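You operate a simulated robot arm through the tools that you are given. There is no shell and no other tool. Be economical: measure what you need, move in short steps, check, and stop when the job is done.

You run a simulated robot arm. Do the job below in one go: nothing can be reset, and whatever is moved stays where it is left.

TASK
Slide the thick shim along the big bench top until it stands next to the tall block.

Only the result counts: the job must be done as asked and must still hold three seconds after the hand-in. Knocking over, shifting, dropping, spilling or breaking anything else fails it.

THE ROBOT
A 7-joint arm with a two-finger parallel gripper, fixed in place. Base frame: the origin is at the foot of the arm, x ahead of it, y to its left, z up; the work surface is at about z = 0. Units: cm, rad, N and s.
With the tool pointing down near the work surface it reaches from about 24 to 62 cm from the base axis. Its first joint turns from -1.152 to 1.152 rad. Payload 2.6 kg.
Tool frame: the origin (TCP) lies between the finger pads and is the grasp point; the fingertips stand 3 cm ahead of it; z points along the fingers, y is the line along which they close. Largest opening 9.4 cm; finger width 2.8, thickness 1; the body of the gripper, 5 by 9.6 cm, starts 5.5 cm behind the TCP.
Orientation is told as [roll, pitch, yaw] about the base's x, y, z axes, in that order, counted from this pose: with the fingers straight down and closing along the base's y, the tool's x points along the base's -x, its y along +y and its z along -z.

THE INTERFACE
- The arm moves only by the tool move_arm. Its argument "plan" is text: rows parted by semicolons, each of 7 numbers parted by spaces: the opening, from 0 (shut) to 1 (fully open), then the shift along the tool's x, y, z in cm, then the turn, a rotation vector about the tool's x, y, z in rad. In form: fingers tx ty tz wx wy wz; .... A call has 1 to 20 rows; each row shifts and turns the commanded pose from where the row before left it, along the tool's axes as they then stand. A row lasts 0.2 s, in which the tool goes at most 5 cm and 0.15 rad; a call with a longer step from one row to the next is refused whole, and so is a gripper value outside its range. A pose out of reach is approached as far as the arm can. The call stops where the force on the tool passes 40 N (or 10 N more than at its start, if that is more) or the arm is blocked; 0.2 s more then pass. Each finger travels about 7.2 cm/s and halts on what it meets, pressing with about 33 N; the grip force reading is that of the motor and also rises with nothing between the fingers. The clock runs only during rows and for 0.2 s after the last one: add rows that do not move to give the fingers time. The reply holds the time, the measured pose of the TCP, the force on the tool along the base axes, the opening and the grip force, in the units named above and with some noise.
- Cameras (640 x 400 px; columns grow to the right, rows downward): "scene" is fixed at [-0.48, 42.35, 57.24]; the picture's right is [-0.97, -0.24, 0.00], its down [-0.12, 0.47, -0.87] and it looks along [0.21, -0.85, -0.49] (base axes); focal length 312 px, centre (320, 200). "wrist" rides on the gripper at [-3.7, 0, -5.8] in the tool frame; the picture's right is [0.00, -1.00, 0.00], its down [0.97, 0.00, -0.24] and it looks along [0.24, 0.00, 0.97] (tool axes); focal length 218 px, centre (320, 200).
- get_image(camera): a new picture of that camera. It takes no simulated time.
- locate(camera, pixels): for up to 12 pixels [column, row] of the newest picture of that camera ("zoom" is the newest enlarged one), the place [x, y, z] in the base frame of the surface seen there, good to about 0.3 cm, but the place of the scene camera against the robot may be out by one fixed shift of up to 1.8 cm in any direction. It takes no simulated time.
- enlarge(camera, box): a new picture of the part [left, top, right, bottom] of that camera's present view, enlarged. It takes no simulated time.
- close_job(): hands the job in; it is judged then, once.

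Work in short steps. Measure before you move; look again where a grasp or a placing could have gone wrong, and mend it. You have 60 turns and 22 pictures in all, those below and enlarged ones among them. Open the gripper and draw the arm clear of the work before you hand the job in, unless the task says otherwise; then end with one line.

The tools are called as name(argument=value, ...) on one line, values as JSON. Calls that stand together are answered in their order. move_arm: Moves the arm, as the interface text tells. Its arguments: {"type":"object","properties":{"plan":{"type":"string"}},"required":["plan"]} The other tools are called the same way: get_image (camera) takes a picture; locate (camera, pixels) gives the place of the surface under pixels of a picture; enlarge (camera, box) takes an enlarged picture of a part of a camera's view; close_job () hands the job in.

At the start:

```text
time: 0.0
tcp_pos: [23.9, -30.0, 20.5]
tcp_rot: [0.001, 0.002, -0.001]
ft_force: [1.2, 0.4, -0.6]
gripper_width: 9.41
grasp_force: 0.1
```

scene: 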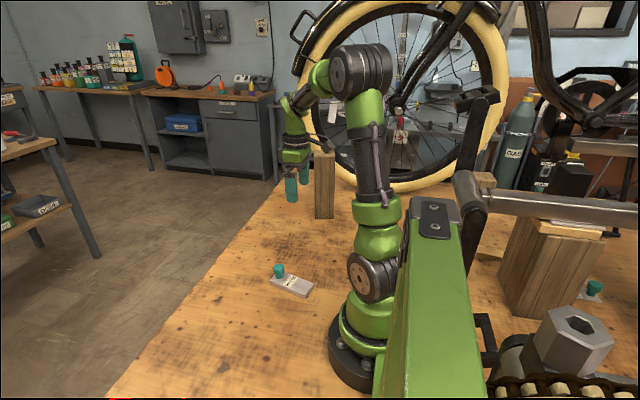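
wrist: 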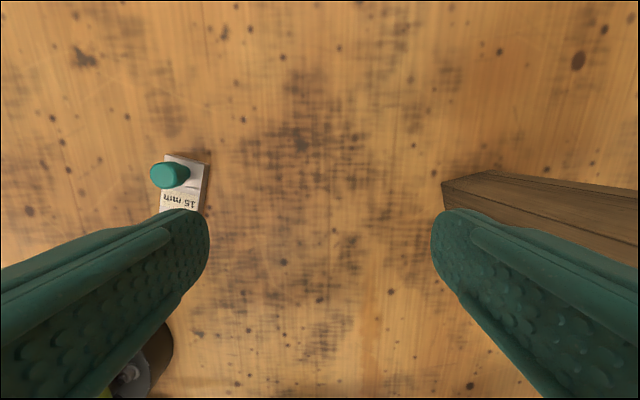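

The scene shows a knobbed plate near (292,282), another knob near (593,290), a tall narrow block near (324,185) and a wide one near (550,265). I'll enlarge both areas to tell them apart.

enlarge(camera="scene", box=[230, 140, 390, 310])

enlarge(camera="scene", box=[460, 170, 640, 320])

locate(camera="wrist", pixels=[[170, 175], [205, 165], [167, 155], [185, 200], [443, 184], [490, 172], [600, 200], [300, 150], [160, 350], [445, 207]])

locate(camera="scene", pixels=[[279, 270], [292, 285], [314, 288], [270, 280], [305, 297], [324, 160], [324, 210], [593, 287], [590, 297], [540, 240], [520, 300]])

```text
2.35 times, centred on (310, 225) of scene
```

zoom: 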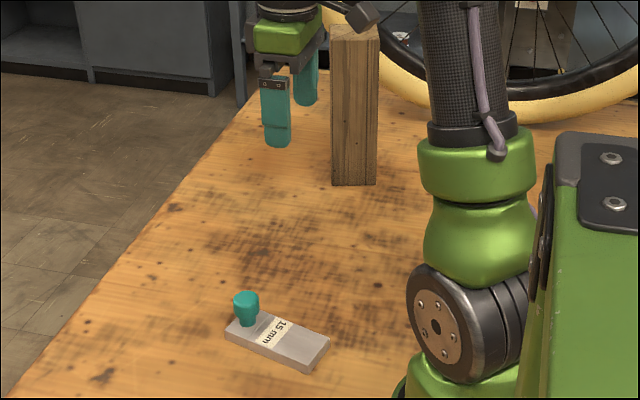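

```text
2.67 times, centred on (550, 245) of scene
```

zoom: 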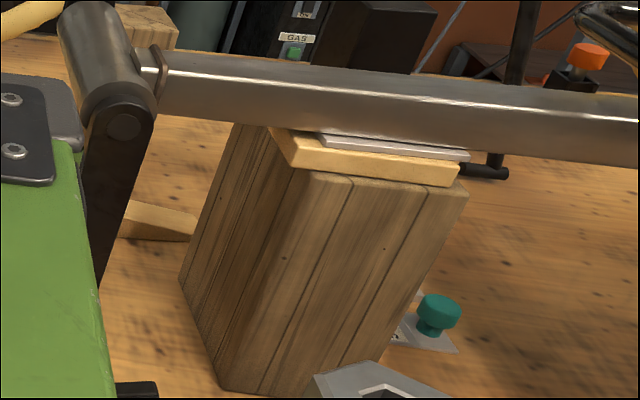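

```text
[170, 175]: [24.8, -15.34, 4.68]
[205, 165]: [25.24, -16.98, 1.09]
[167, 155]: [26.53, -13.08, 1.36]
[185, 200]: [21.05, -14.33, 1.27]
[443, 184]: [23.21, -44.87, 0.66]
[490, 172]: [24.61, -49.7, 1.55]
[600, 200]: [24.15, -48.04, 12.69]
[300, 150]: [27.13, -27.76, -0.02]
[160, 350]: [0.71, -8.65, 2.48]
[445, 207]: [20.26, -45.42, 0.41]
```

```text
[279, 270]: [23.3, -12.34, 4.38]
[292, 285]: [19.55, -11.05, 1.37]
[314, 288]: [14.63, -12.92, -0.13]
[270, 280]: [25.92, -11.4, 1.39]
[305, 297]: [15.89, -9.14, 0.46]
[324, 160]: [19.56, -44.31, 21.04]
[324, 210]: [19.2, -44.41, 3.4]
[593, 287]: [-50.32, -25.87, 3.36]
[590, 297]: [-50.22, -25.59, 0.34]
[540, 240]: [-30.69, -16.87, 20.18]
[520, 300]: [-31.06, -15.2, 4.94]
```

The near plate is marked 15 mm, lies at about (20,-13) and has a knob at its +x end. The tall narrow block has its near face at about y=-45. The other shim and block are behind the arm, out of reach, so this is the pair I want. I'll move above the shim and measure it.

move_arm(plan="1 0 3.5 0 0 0 0; 1 0 3.5 0 0 0 0; 1 0 3.5 0 0 0 0; 1 0 3.5 0 0 0 0; 1 0 0 0 0 0 0")

get_image(camera="wrist")

```text
time: 1.2
tcp_pos: [23.83, -15.96, 20.44]
tcp_rot: [-0.001, -0.002, -0.001]
ft_force: [0.7, 0.9, -0.8]
gripper_width: 9.4
grasp_force: 0.0
```

```text
17 pictures are left
```

wrist: 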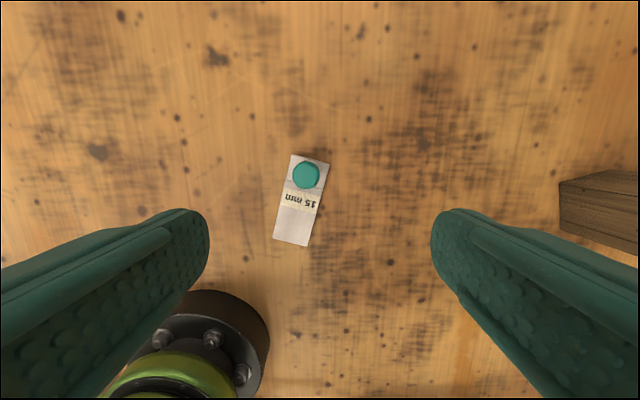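

The shim is now in full view, with corners at (291,154), (330,162), (309,246), (272,239) and the knob at (306,174). The block's near corner is at (560,183). I'll locate these points.

locate(camera="wrist", pixels=[[292, 156], [328, 163], [308, 244], [274, 238], [306, 174], [294, 174], [318, 174], [306, 163], [306, 187], [561, 185], [562, 215], [600, 173]])

```text
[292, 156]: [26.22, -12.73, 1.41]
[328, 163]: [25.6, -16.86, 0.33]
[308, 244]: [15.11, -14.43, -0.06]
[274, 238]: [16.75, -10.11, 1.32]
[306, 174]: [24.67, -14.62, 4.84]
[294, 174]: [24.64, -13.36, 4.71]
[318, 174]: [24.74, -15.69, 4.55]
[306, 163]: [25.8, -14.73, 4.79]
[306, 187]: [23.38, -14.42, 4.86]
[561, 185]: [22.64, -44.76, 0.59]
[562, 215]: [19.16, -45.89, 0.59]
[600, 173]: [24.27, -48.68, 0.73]
```

The knob is at about (24.6,-14.6) with its top at z=4.85. The shim is 4.2 x 10 x 1.5 cm, turned about -0.25 rad. The block's near face starts at (22.6,-44.8) and runs to about (18,-46.3). I'll push the shim's +y long edge with two spread fingers, which keeps it on the bench and the hand away from the block. First I turn the tool so the fingers line up along that edge.

move_arm(plan="0.64 0 0 0 0 0 0.14; 0.64 0 0 0 0 0 0.14; 0.64 0 0 0 0 0 0.14; 0.64 0 0 0 0 0 0.14; 0.64 0 0 0 0 0 0.14; 0.64 0 0 0 0 0 0.14; 0.64 0 0 0 0 0 0.14; 0.64 0 0 0 0 0 0.14; 0.64 0 0 0 0 0 0.14; 0.64 0 0 0 0 0 0.14; 0.64 0 0 0 0 0 0.14; 0.64 0 0 0 0 0 0.14; 0.64 0 0 0 0 0 0.14; 0.64 0 0 0 0 0 0")

```text
time: 4.2
tcp_pos: [23.93, -16.22, 20.5]
tcp_rot: [0.0, 0.0, -1.824]
ft_force: [-0.2, -1.0, 0.1]
gripper_width: 6.03
grasp_force: 0.1
```

The turn went well. Next I move behind the +y edge to about (23,-9) and partway down to z=6.

move_arm(plan="0.64 2.25 -0.9 0 0 0 0; 0.64 2.25 -0.9 0 0 0 0; 0.64 2.25 -0.9 0 0 0 0; 0.64 0 0 2.5 0 0 0; 0.64 0 0 3 0 0 0; 0.64 0 0 3 0 0 0; 0.64 0 0 3 0 0 0; 0.64 0 0 3 0 0 0; 0.64 0 0 0 0 0 0")

get_image(camera="wrist")

enlarge(camera="scene", box=[230, 200, 390, 310])

```text
time: 6.2
tcp_pos: [22.97, -8.98, 5.96]
tcp_rot: [0.0, 0.0, -1.819]
ft_force: [0.6, 0.5, 0.6]
gripper_width: 6.02
grasp_force: 0.0
```

```text
16 pictures are left
```

wrist: 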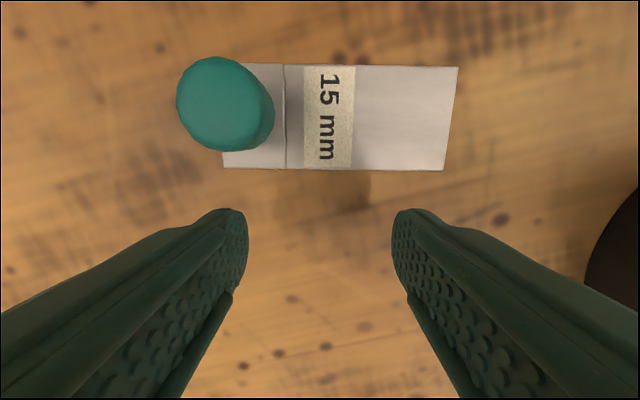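

```text
3.64 times, centred on (310, 255) of scene
```

zoom: 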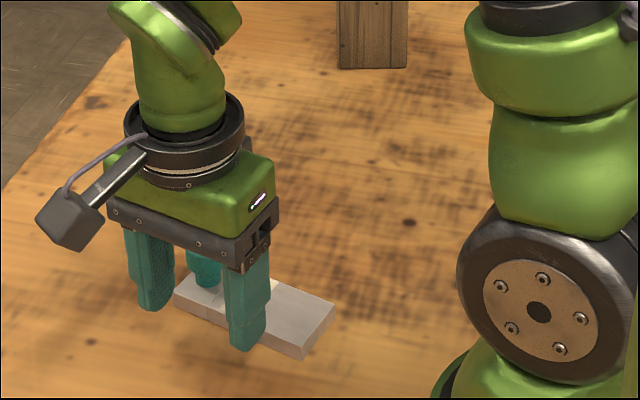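

The fingers are square behind the edge, clear of it by about 1 cm. I go down to tip height 0.7 and push the first few centimetres gently.

move_arm(plan="0.64 0 0 1.2 0 0 0; 0.64 0 0 1.1 0 0 0; 0.64 -0.5 0 0 0 0 0; 0.64 -0.5 0 0 0 0 0; 0.64 -0.5 0 0 0 0 0; 0.64 -0.5 0 0 0 0 0; 0.64 -0.7 0 0 0 0 0; 0.64 -0.7 0 0 0 0 0; 0.64 -0.7 0 0 0 0 0; 0.64 -0.7 0 0 0 0 0; 0.64 0 0 0 0 0 0")

get_image(camera="wrist")

```text
time: 8.6
tcp_pos: [21.85, -13.68, 3.72]
tcp_rot: [0.0, 0.001, -1.821]
ft_force: [-0.7, 0.3, -0.1]
gripper_width: 6.01
grasp_force: 0.0
```

```text
14 pictures are left
```

wrist: 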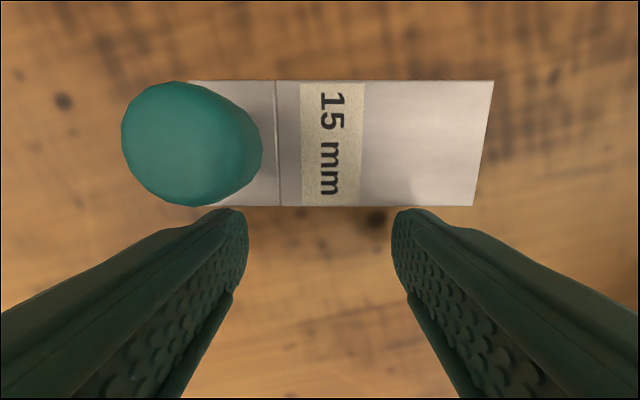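

The shim is sliding squarely against both fingers, with its edge at row 207. I keep pushing along a gentle arc to turn it toward the block face.

move_arm(plan="0.64 -0.6 0 0 0 0 -0.012; 0.64 -0.8 0 0 0 0 -0.016; 0.64 -0.8 0 0 0 0 -0.016; 0.64 -0.8 0 0 0 0 -0.016; 0.64 -0.8 0 0 0 0 -0.016; 0.64 -0.8 0 0 0 0 -0.016; 0.64 -0.8 0 0 0 0 -0.016; 0.64 -0.8 0 0 0 0 -0.016; 0.64 -0.8 0 0 0 0 -0.016; 0.64 -0.8 0 0 0 0 -0.016; 0.64 -0.8 0 0 0 0 -0.016; 0.64 -0.8 0 0 0 0 -0.016; 0.64 -0.8 0 0 0 0 -0.016; 0.64 -0.8 0 0 0 0 -0.016; 0.64 -0.8 0 0 0 0 -0.016; 0.64 -0.8 0 0 0 0 -0.016; 0.64 -0.8 0 0 0 0 -0.016; 0.64 -0.4 0 0 0 0 0; 0.64 0 0 0 0 0 0")

get_image(camera="wrist")

get_image(camera="scene")

```text
time: 12.6
tcp_pos: [20.21, -27.2, 3.75]
tcp_rot: [0.0, 0.001, -1.553]
ft_force: [-0.1, 0.7, -0.1]
gripper_width: 6.03
grasp_force: 0.0
```

```text
13 pictures are left
```

wrist: 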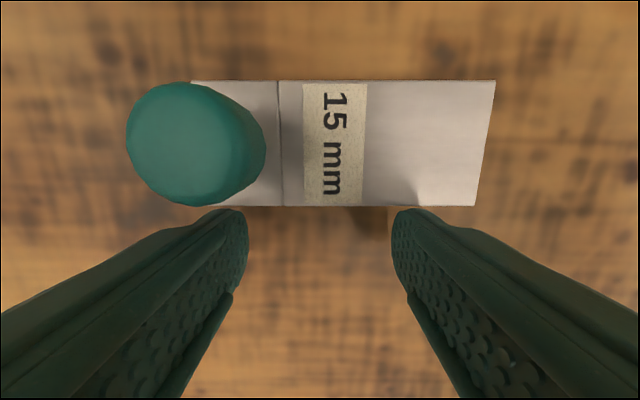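

```text
12 pictures are left
```

scene: 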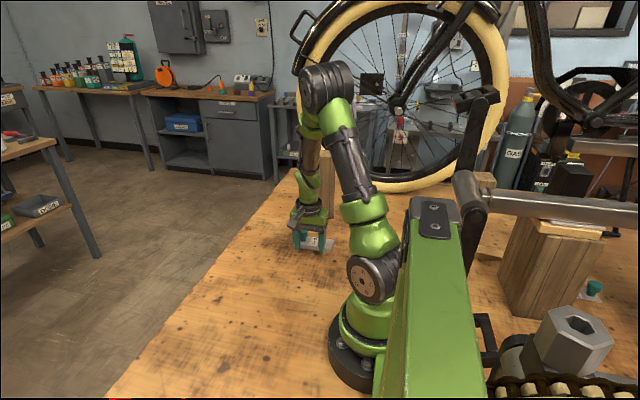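

The shim follows the fingers squarely, and the TCP is at (20.2,-27.2). Before the last stretch I measure the block's face in the scene picture, where it shows at columns 320-334.

enlarge(camera="scene", box=[280, 140, 360, 260])

locate(camera="scene", pixels=[[321, 170], [327, 170], [333, 170], [322, 190], [332, 190], [325, 153], [332, 155], [328, 205], [328, 212], [333, 205]])

```text
3.33 times, centred on (320, 200) of scene
```

zoom: 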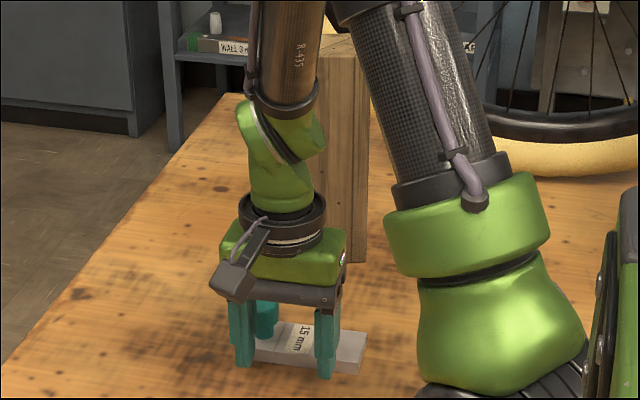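

```text
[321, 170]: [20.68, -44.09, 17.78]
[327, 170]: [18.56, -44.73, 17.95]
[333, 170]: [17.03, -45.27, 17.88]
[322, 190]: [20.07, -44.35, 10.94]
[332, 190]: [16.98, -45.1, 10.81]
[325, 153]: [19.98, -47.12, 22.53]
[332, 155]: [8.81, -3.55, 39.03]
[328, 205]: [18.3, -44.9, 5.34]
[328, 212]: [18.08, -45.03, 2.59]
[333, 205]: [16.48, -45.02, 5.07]
```

The face tilts about 0.28 rad, and the wrist readings put its centre near (20,-45.6). I push about 8 cm more, turning along with it and easing slightly toward -x, then look again.

move_arm(plan="0.64 -0.6 -0.06 0 0 0 -0.02; 0.64 -0.7 -0.07 0 0 0 -0.024; 0.64 -0.7 -0.07 0 0 0 -0.024; 0.64 -0.7 -0.07 0 0 0 -0.024; 0.64 -0.7 -0.07 0 0 0 -0.024; 0.64 -0.7 -0.07 0 0 0 -0.024; 0.64 -0.7 -0.07 0 0 0 -0.024; 0.64 -0.7 -0.07 0 0 0 -0.024; 0.64 -0.7 -0.07 0 0 0 -0.024; 0.64 -0.7 -0.07 0 0 0 -0.024; 0.64 -0.7 -0.07 0 0 0 -0.024; 0.64 -0.3 0 0 0 0 0; 0.64 0 0 0 0 0 0")

get_image(camera="wrist")

enlarge(camera="scene", box=[280, 120, 360, 250])

```text
time: 15.4
tcp_pos: [20.46, -35.18, 3.72]
tcp_rot: [0.001, 0.0, -1.29]
ft_force: [0.0, 0.0, -0.1]
gripper_width: 6.0
grasp_force: 0.1
```

```text
10 pictures are left
```

wrist: 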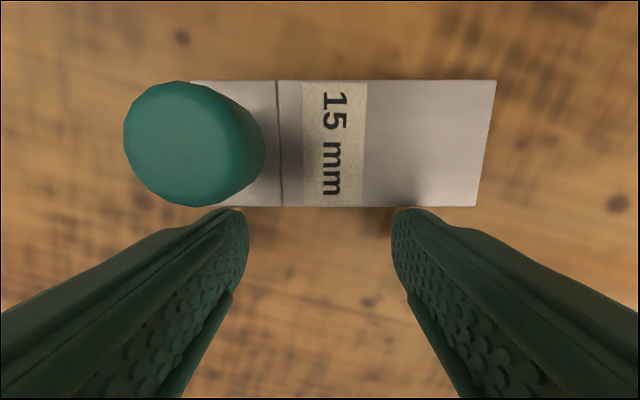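

```text
3.08 times, centred on (320, 185) of scene
```

zoom: 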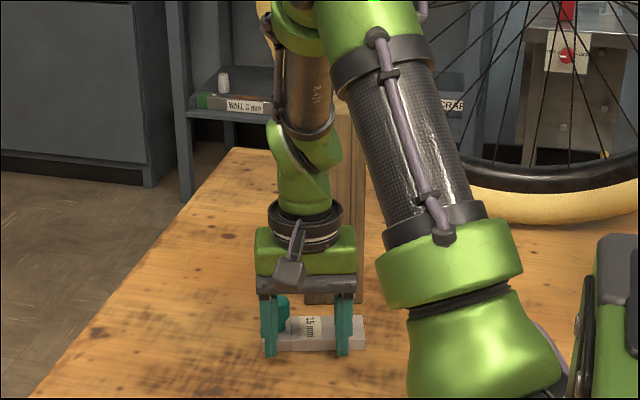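

The shim is still square, with the TCP at (20.5,-35.2). I measure the shim and the block face with the same camera to get the remaining gap.

locate(camera="wrist", pixels=[[300, 84], [480, 84], [400, 84], [400, 203], [470, 203]])

locate(camera="zoom", pixels=[[309, 318], [325, 327], [360, 318], [360, 330], [320, 303], [355, 302], [318, 296], [358, 290], [356, 220], [358, 150]])

```text
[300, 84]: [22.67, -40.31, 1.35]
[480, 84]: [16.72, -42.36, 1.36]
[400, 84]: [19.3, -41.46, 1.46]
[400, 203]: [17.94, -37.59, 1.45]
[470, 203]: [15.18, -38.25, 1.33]
```

```text
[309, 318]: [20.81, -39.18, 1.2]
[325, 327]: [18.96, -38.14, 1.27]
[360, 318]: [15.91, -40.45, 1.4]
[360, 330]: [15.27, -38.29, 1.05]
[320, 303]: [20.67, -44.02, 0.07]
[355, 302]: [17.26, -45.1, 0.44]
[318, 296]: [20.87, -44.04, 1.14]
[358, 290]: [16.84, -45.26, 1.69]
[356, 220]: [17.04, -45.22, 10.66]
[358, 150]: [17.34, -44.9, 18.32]
```

The two cameras put the remaining gap between 2.9 and 4.2 cm. I advance 1.6 cm straight toward the face and recheck closely.

move_arm(plan="0.64 -0.4 -0.05 0 0 0 0; 0.64 -0.4 -0.05 0 0 0 0; 0.64 -0.4 -0.05 0 0 0 0; 0.64 -0.4 -0.05 0 0 0 0; 0.64 0 0 0 0 0 0")

enlarge(camera="scene", box=[300, 195, 340, 235])

```text
time: 16.6
tcp_pos: [20.79, -36.68, 3.78]
tcp_rot: [0.0, -0.001, -1.289]
ft_force: [0.3, 0.8, -0.4]
gripper_width: 6.01
grasp_force: 0.1
```

```text
10.00 times, centred on (320, 215) of scene
```

zoom: 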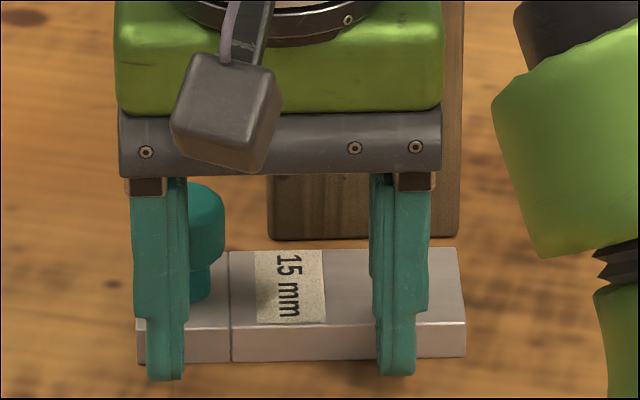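

This view shows the block's bottom edge at row 240 and the shim's far top edge at row 250. I locate both.

locate(camera="zoom", pixels=[[290, 254], [350, 254], [440, 253], [300, 318], [350, 318], [280, 236], [350, 235], [440, 233], [280, 215], [350, 215], [440, 215], [455, 215]])

```text
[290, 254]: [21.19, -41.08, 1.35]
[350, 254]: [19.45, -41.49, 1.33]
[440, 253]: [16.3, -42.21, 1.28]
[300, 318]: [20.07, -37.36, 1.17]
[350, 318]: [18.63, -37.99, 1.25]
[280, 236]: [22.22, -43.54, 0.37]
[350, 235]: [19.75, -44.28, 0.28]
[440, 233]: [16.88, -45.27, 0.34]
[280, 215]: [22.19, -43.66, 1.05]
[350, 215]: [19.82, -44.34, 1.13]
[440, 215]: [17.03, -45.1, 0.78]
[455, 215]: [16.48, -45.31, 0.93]
```

The gap is about 2.6 cm, nearly parallel. I advance 1.7 cm more and check.

move_arm(plan="0.64 -0.35 -0.04 0 0 0 0; 0.64 -0.35 -0.04 0 0 0 0; 0.64 -0.35 -0.04 0 0 0 0; 0.64 -0.35 -0.04 0 0 0 0; 0.64 -0.3 -0.03 0 0 0 0; 0.64 0 0 0 0 0 0")

enlarge(camera="scene", box=[300, 190, 340, 230])

locate(camera="zoom", pixels=[[350, 285], [350, 288], [350, 291], [350, 294], [350, 297], [350, 300], [350, 303], [350, 280], [350, 270], [440, 285], [440, 295], [440, 300]])

```text
time: 18.0
tcp_pos: [20.94, -38.32, 3.76]
tcp_rot: [0.0, -0.001, -1.29]
ft_force: [-0.5, 1.0, -0.2]
gripper_width: 6.02
grasp_force: 0.0
```

```text
10.00 times, centred on (320, 210) of scene
```

zoom: 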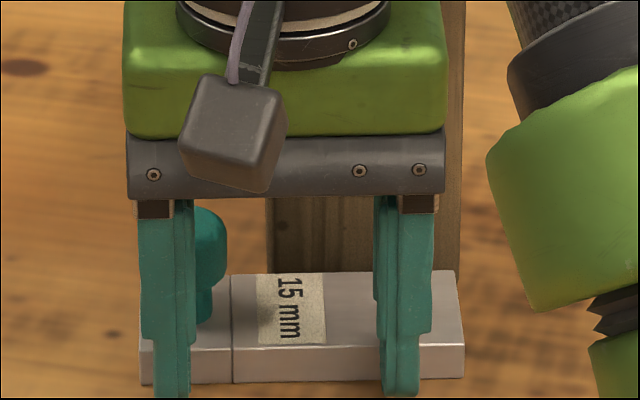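

```text
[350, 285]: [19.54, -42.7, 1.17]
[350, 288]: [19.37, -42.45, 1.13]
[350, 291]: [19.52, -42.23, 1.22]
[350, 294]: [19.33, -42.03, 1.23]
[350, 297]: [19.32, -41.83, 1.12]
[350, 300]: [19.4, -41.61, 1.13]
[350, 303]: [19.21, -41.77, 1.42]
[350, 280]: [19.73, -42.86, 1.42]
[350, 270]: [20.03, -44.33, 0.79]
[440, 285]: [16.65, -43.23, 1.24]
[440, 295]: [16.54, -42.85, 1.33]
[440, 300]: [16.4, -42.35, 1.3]
```

The far edge is now at y≈-43.3 and the face at -44.3, so the gap is about 0.9 cm. I nudge 0.35 cm more, then back off and rise clear.

move_arm(plan="0.64 -0.18 0 0 0 0 0; 0.64 -0.17 0 0 0 0 0; 0.64 0 0 0 0 0 0; 0.64 0.5 0 0 0 0 0; 0.64 1.5 0 0 0 0 0; 0.64 2 0 0 0 0 0; 0.64 2 0 0 0 0 0; 0.64 2 0 0 0 0 0; 0.64 0 0 -3 0 0 0; 1 0 0 -4 0 0 0; 1 0 0 -4 0 0 0; 1 0 0 -4 0 0 0; 1 3 0 0 0 0 0; 1 3 0 0 0 0 0; 1 0 0 0 0 0 0")

get_image(camera="wrist")

enlarge(camera="scene", box=[270, 140, 370, 240])

```text
time: 21.2
tcp_pos: [17.2, -25.3, 18.78]
tcp_rot: [0.001, 0.0, -1.291]
ft_force: [0.0, 0.1, 0.6]
gripper_width: 9.41
grasp_force: 0.0
```

```text
6 pictures are left
```

wrist: 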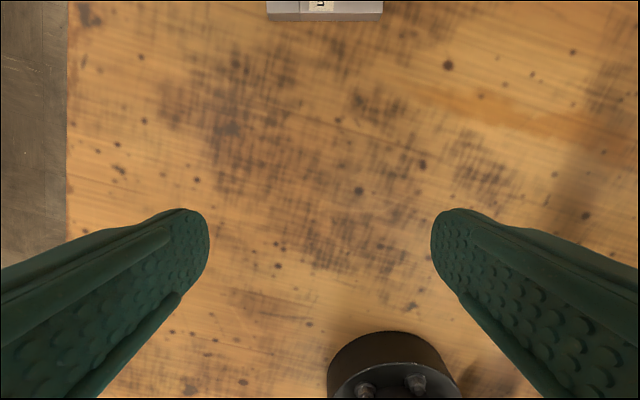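

```text
4.00 times, centred on (320, 190) of scene
```

zoom: 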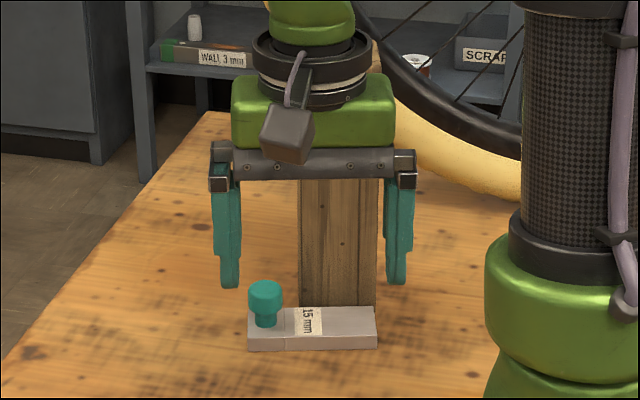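

The shim lies parallel beside the upright block and the arm is clear. I check the final gap.

locate(camera="zoom", pixels=[[345, 303], [345, 306], [345, 308], [345, 310], [345, 313], [345, 290], [345, 333], [310, 300], [370, 300]])

```text
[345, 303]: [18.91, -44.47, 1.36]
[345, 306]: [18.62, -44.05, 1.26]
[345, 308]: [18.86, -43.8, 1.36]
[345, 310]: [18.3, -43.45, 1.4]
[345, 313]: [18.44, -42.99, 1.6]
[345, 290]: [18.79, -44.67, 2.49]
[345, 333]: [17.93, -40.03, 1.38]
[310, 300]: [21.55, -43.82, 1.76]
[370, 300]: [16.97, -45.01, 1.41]
```

The gap is about 0.5 cm, and the block has not moved: its face still reads y≈-44.6 at x=18.8. I hand the job in.

close_job()

```text
The job is handed in.
```

The 15 mm shim was slid along the bench without lifting and now lies parallel to the tall block, about 0.5 cm from its near face; the block is still upright and unmoved, and the arm is clear.
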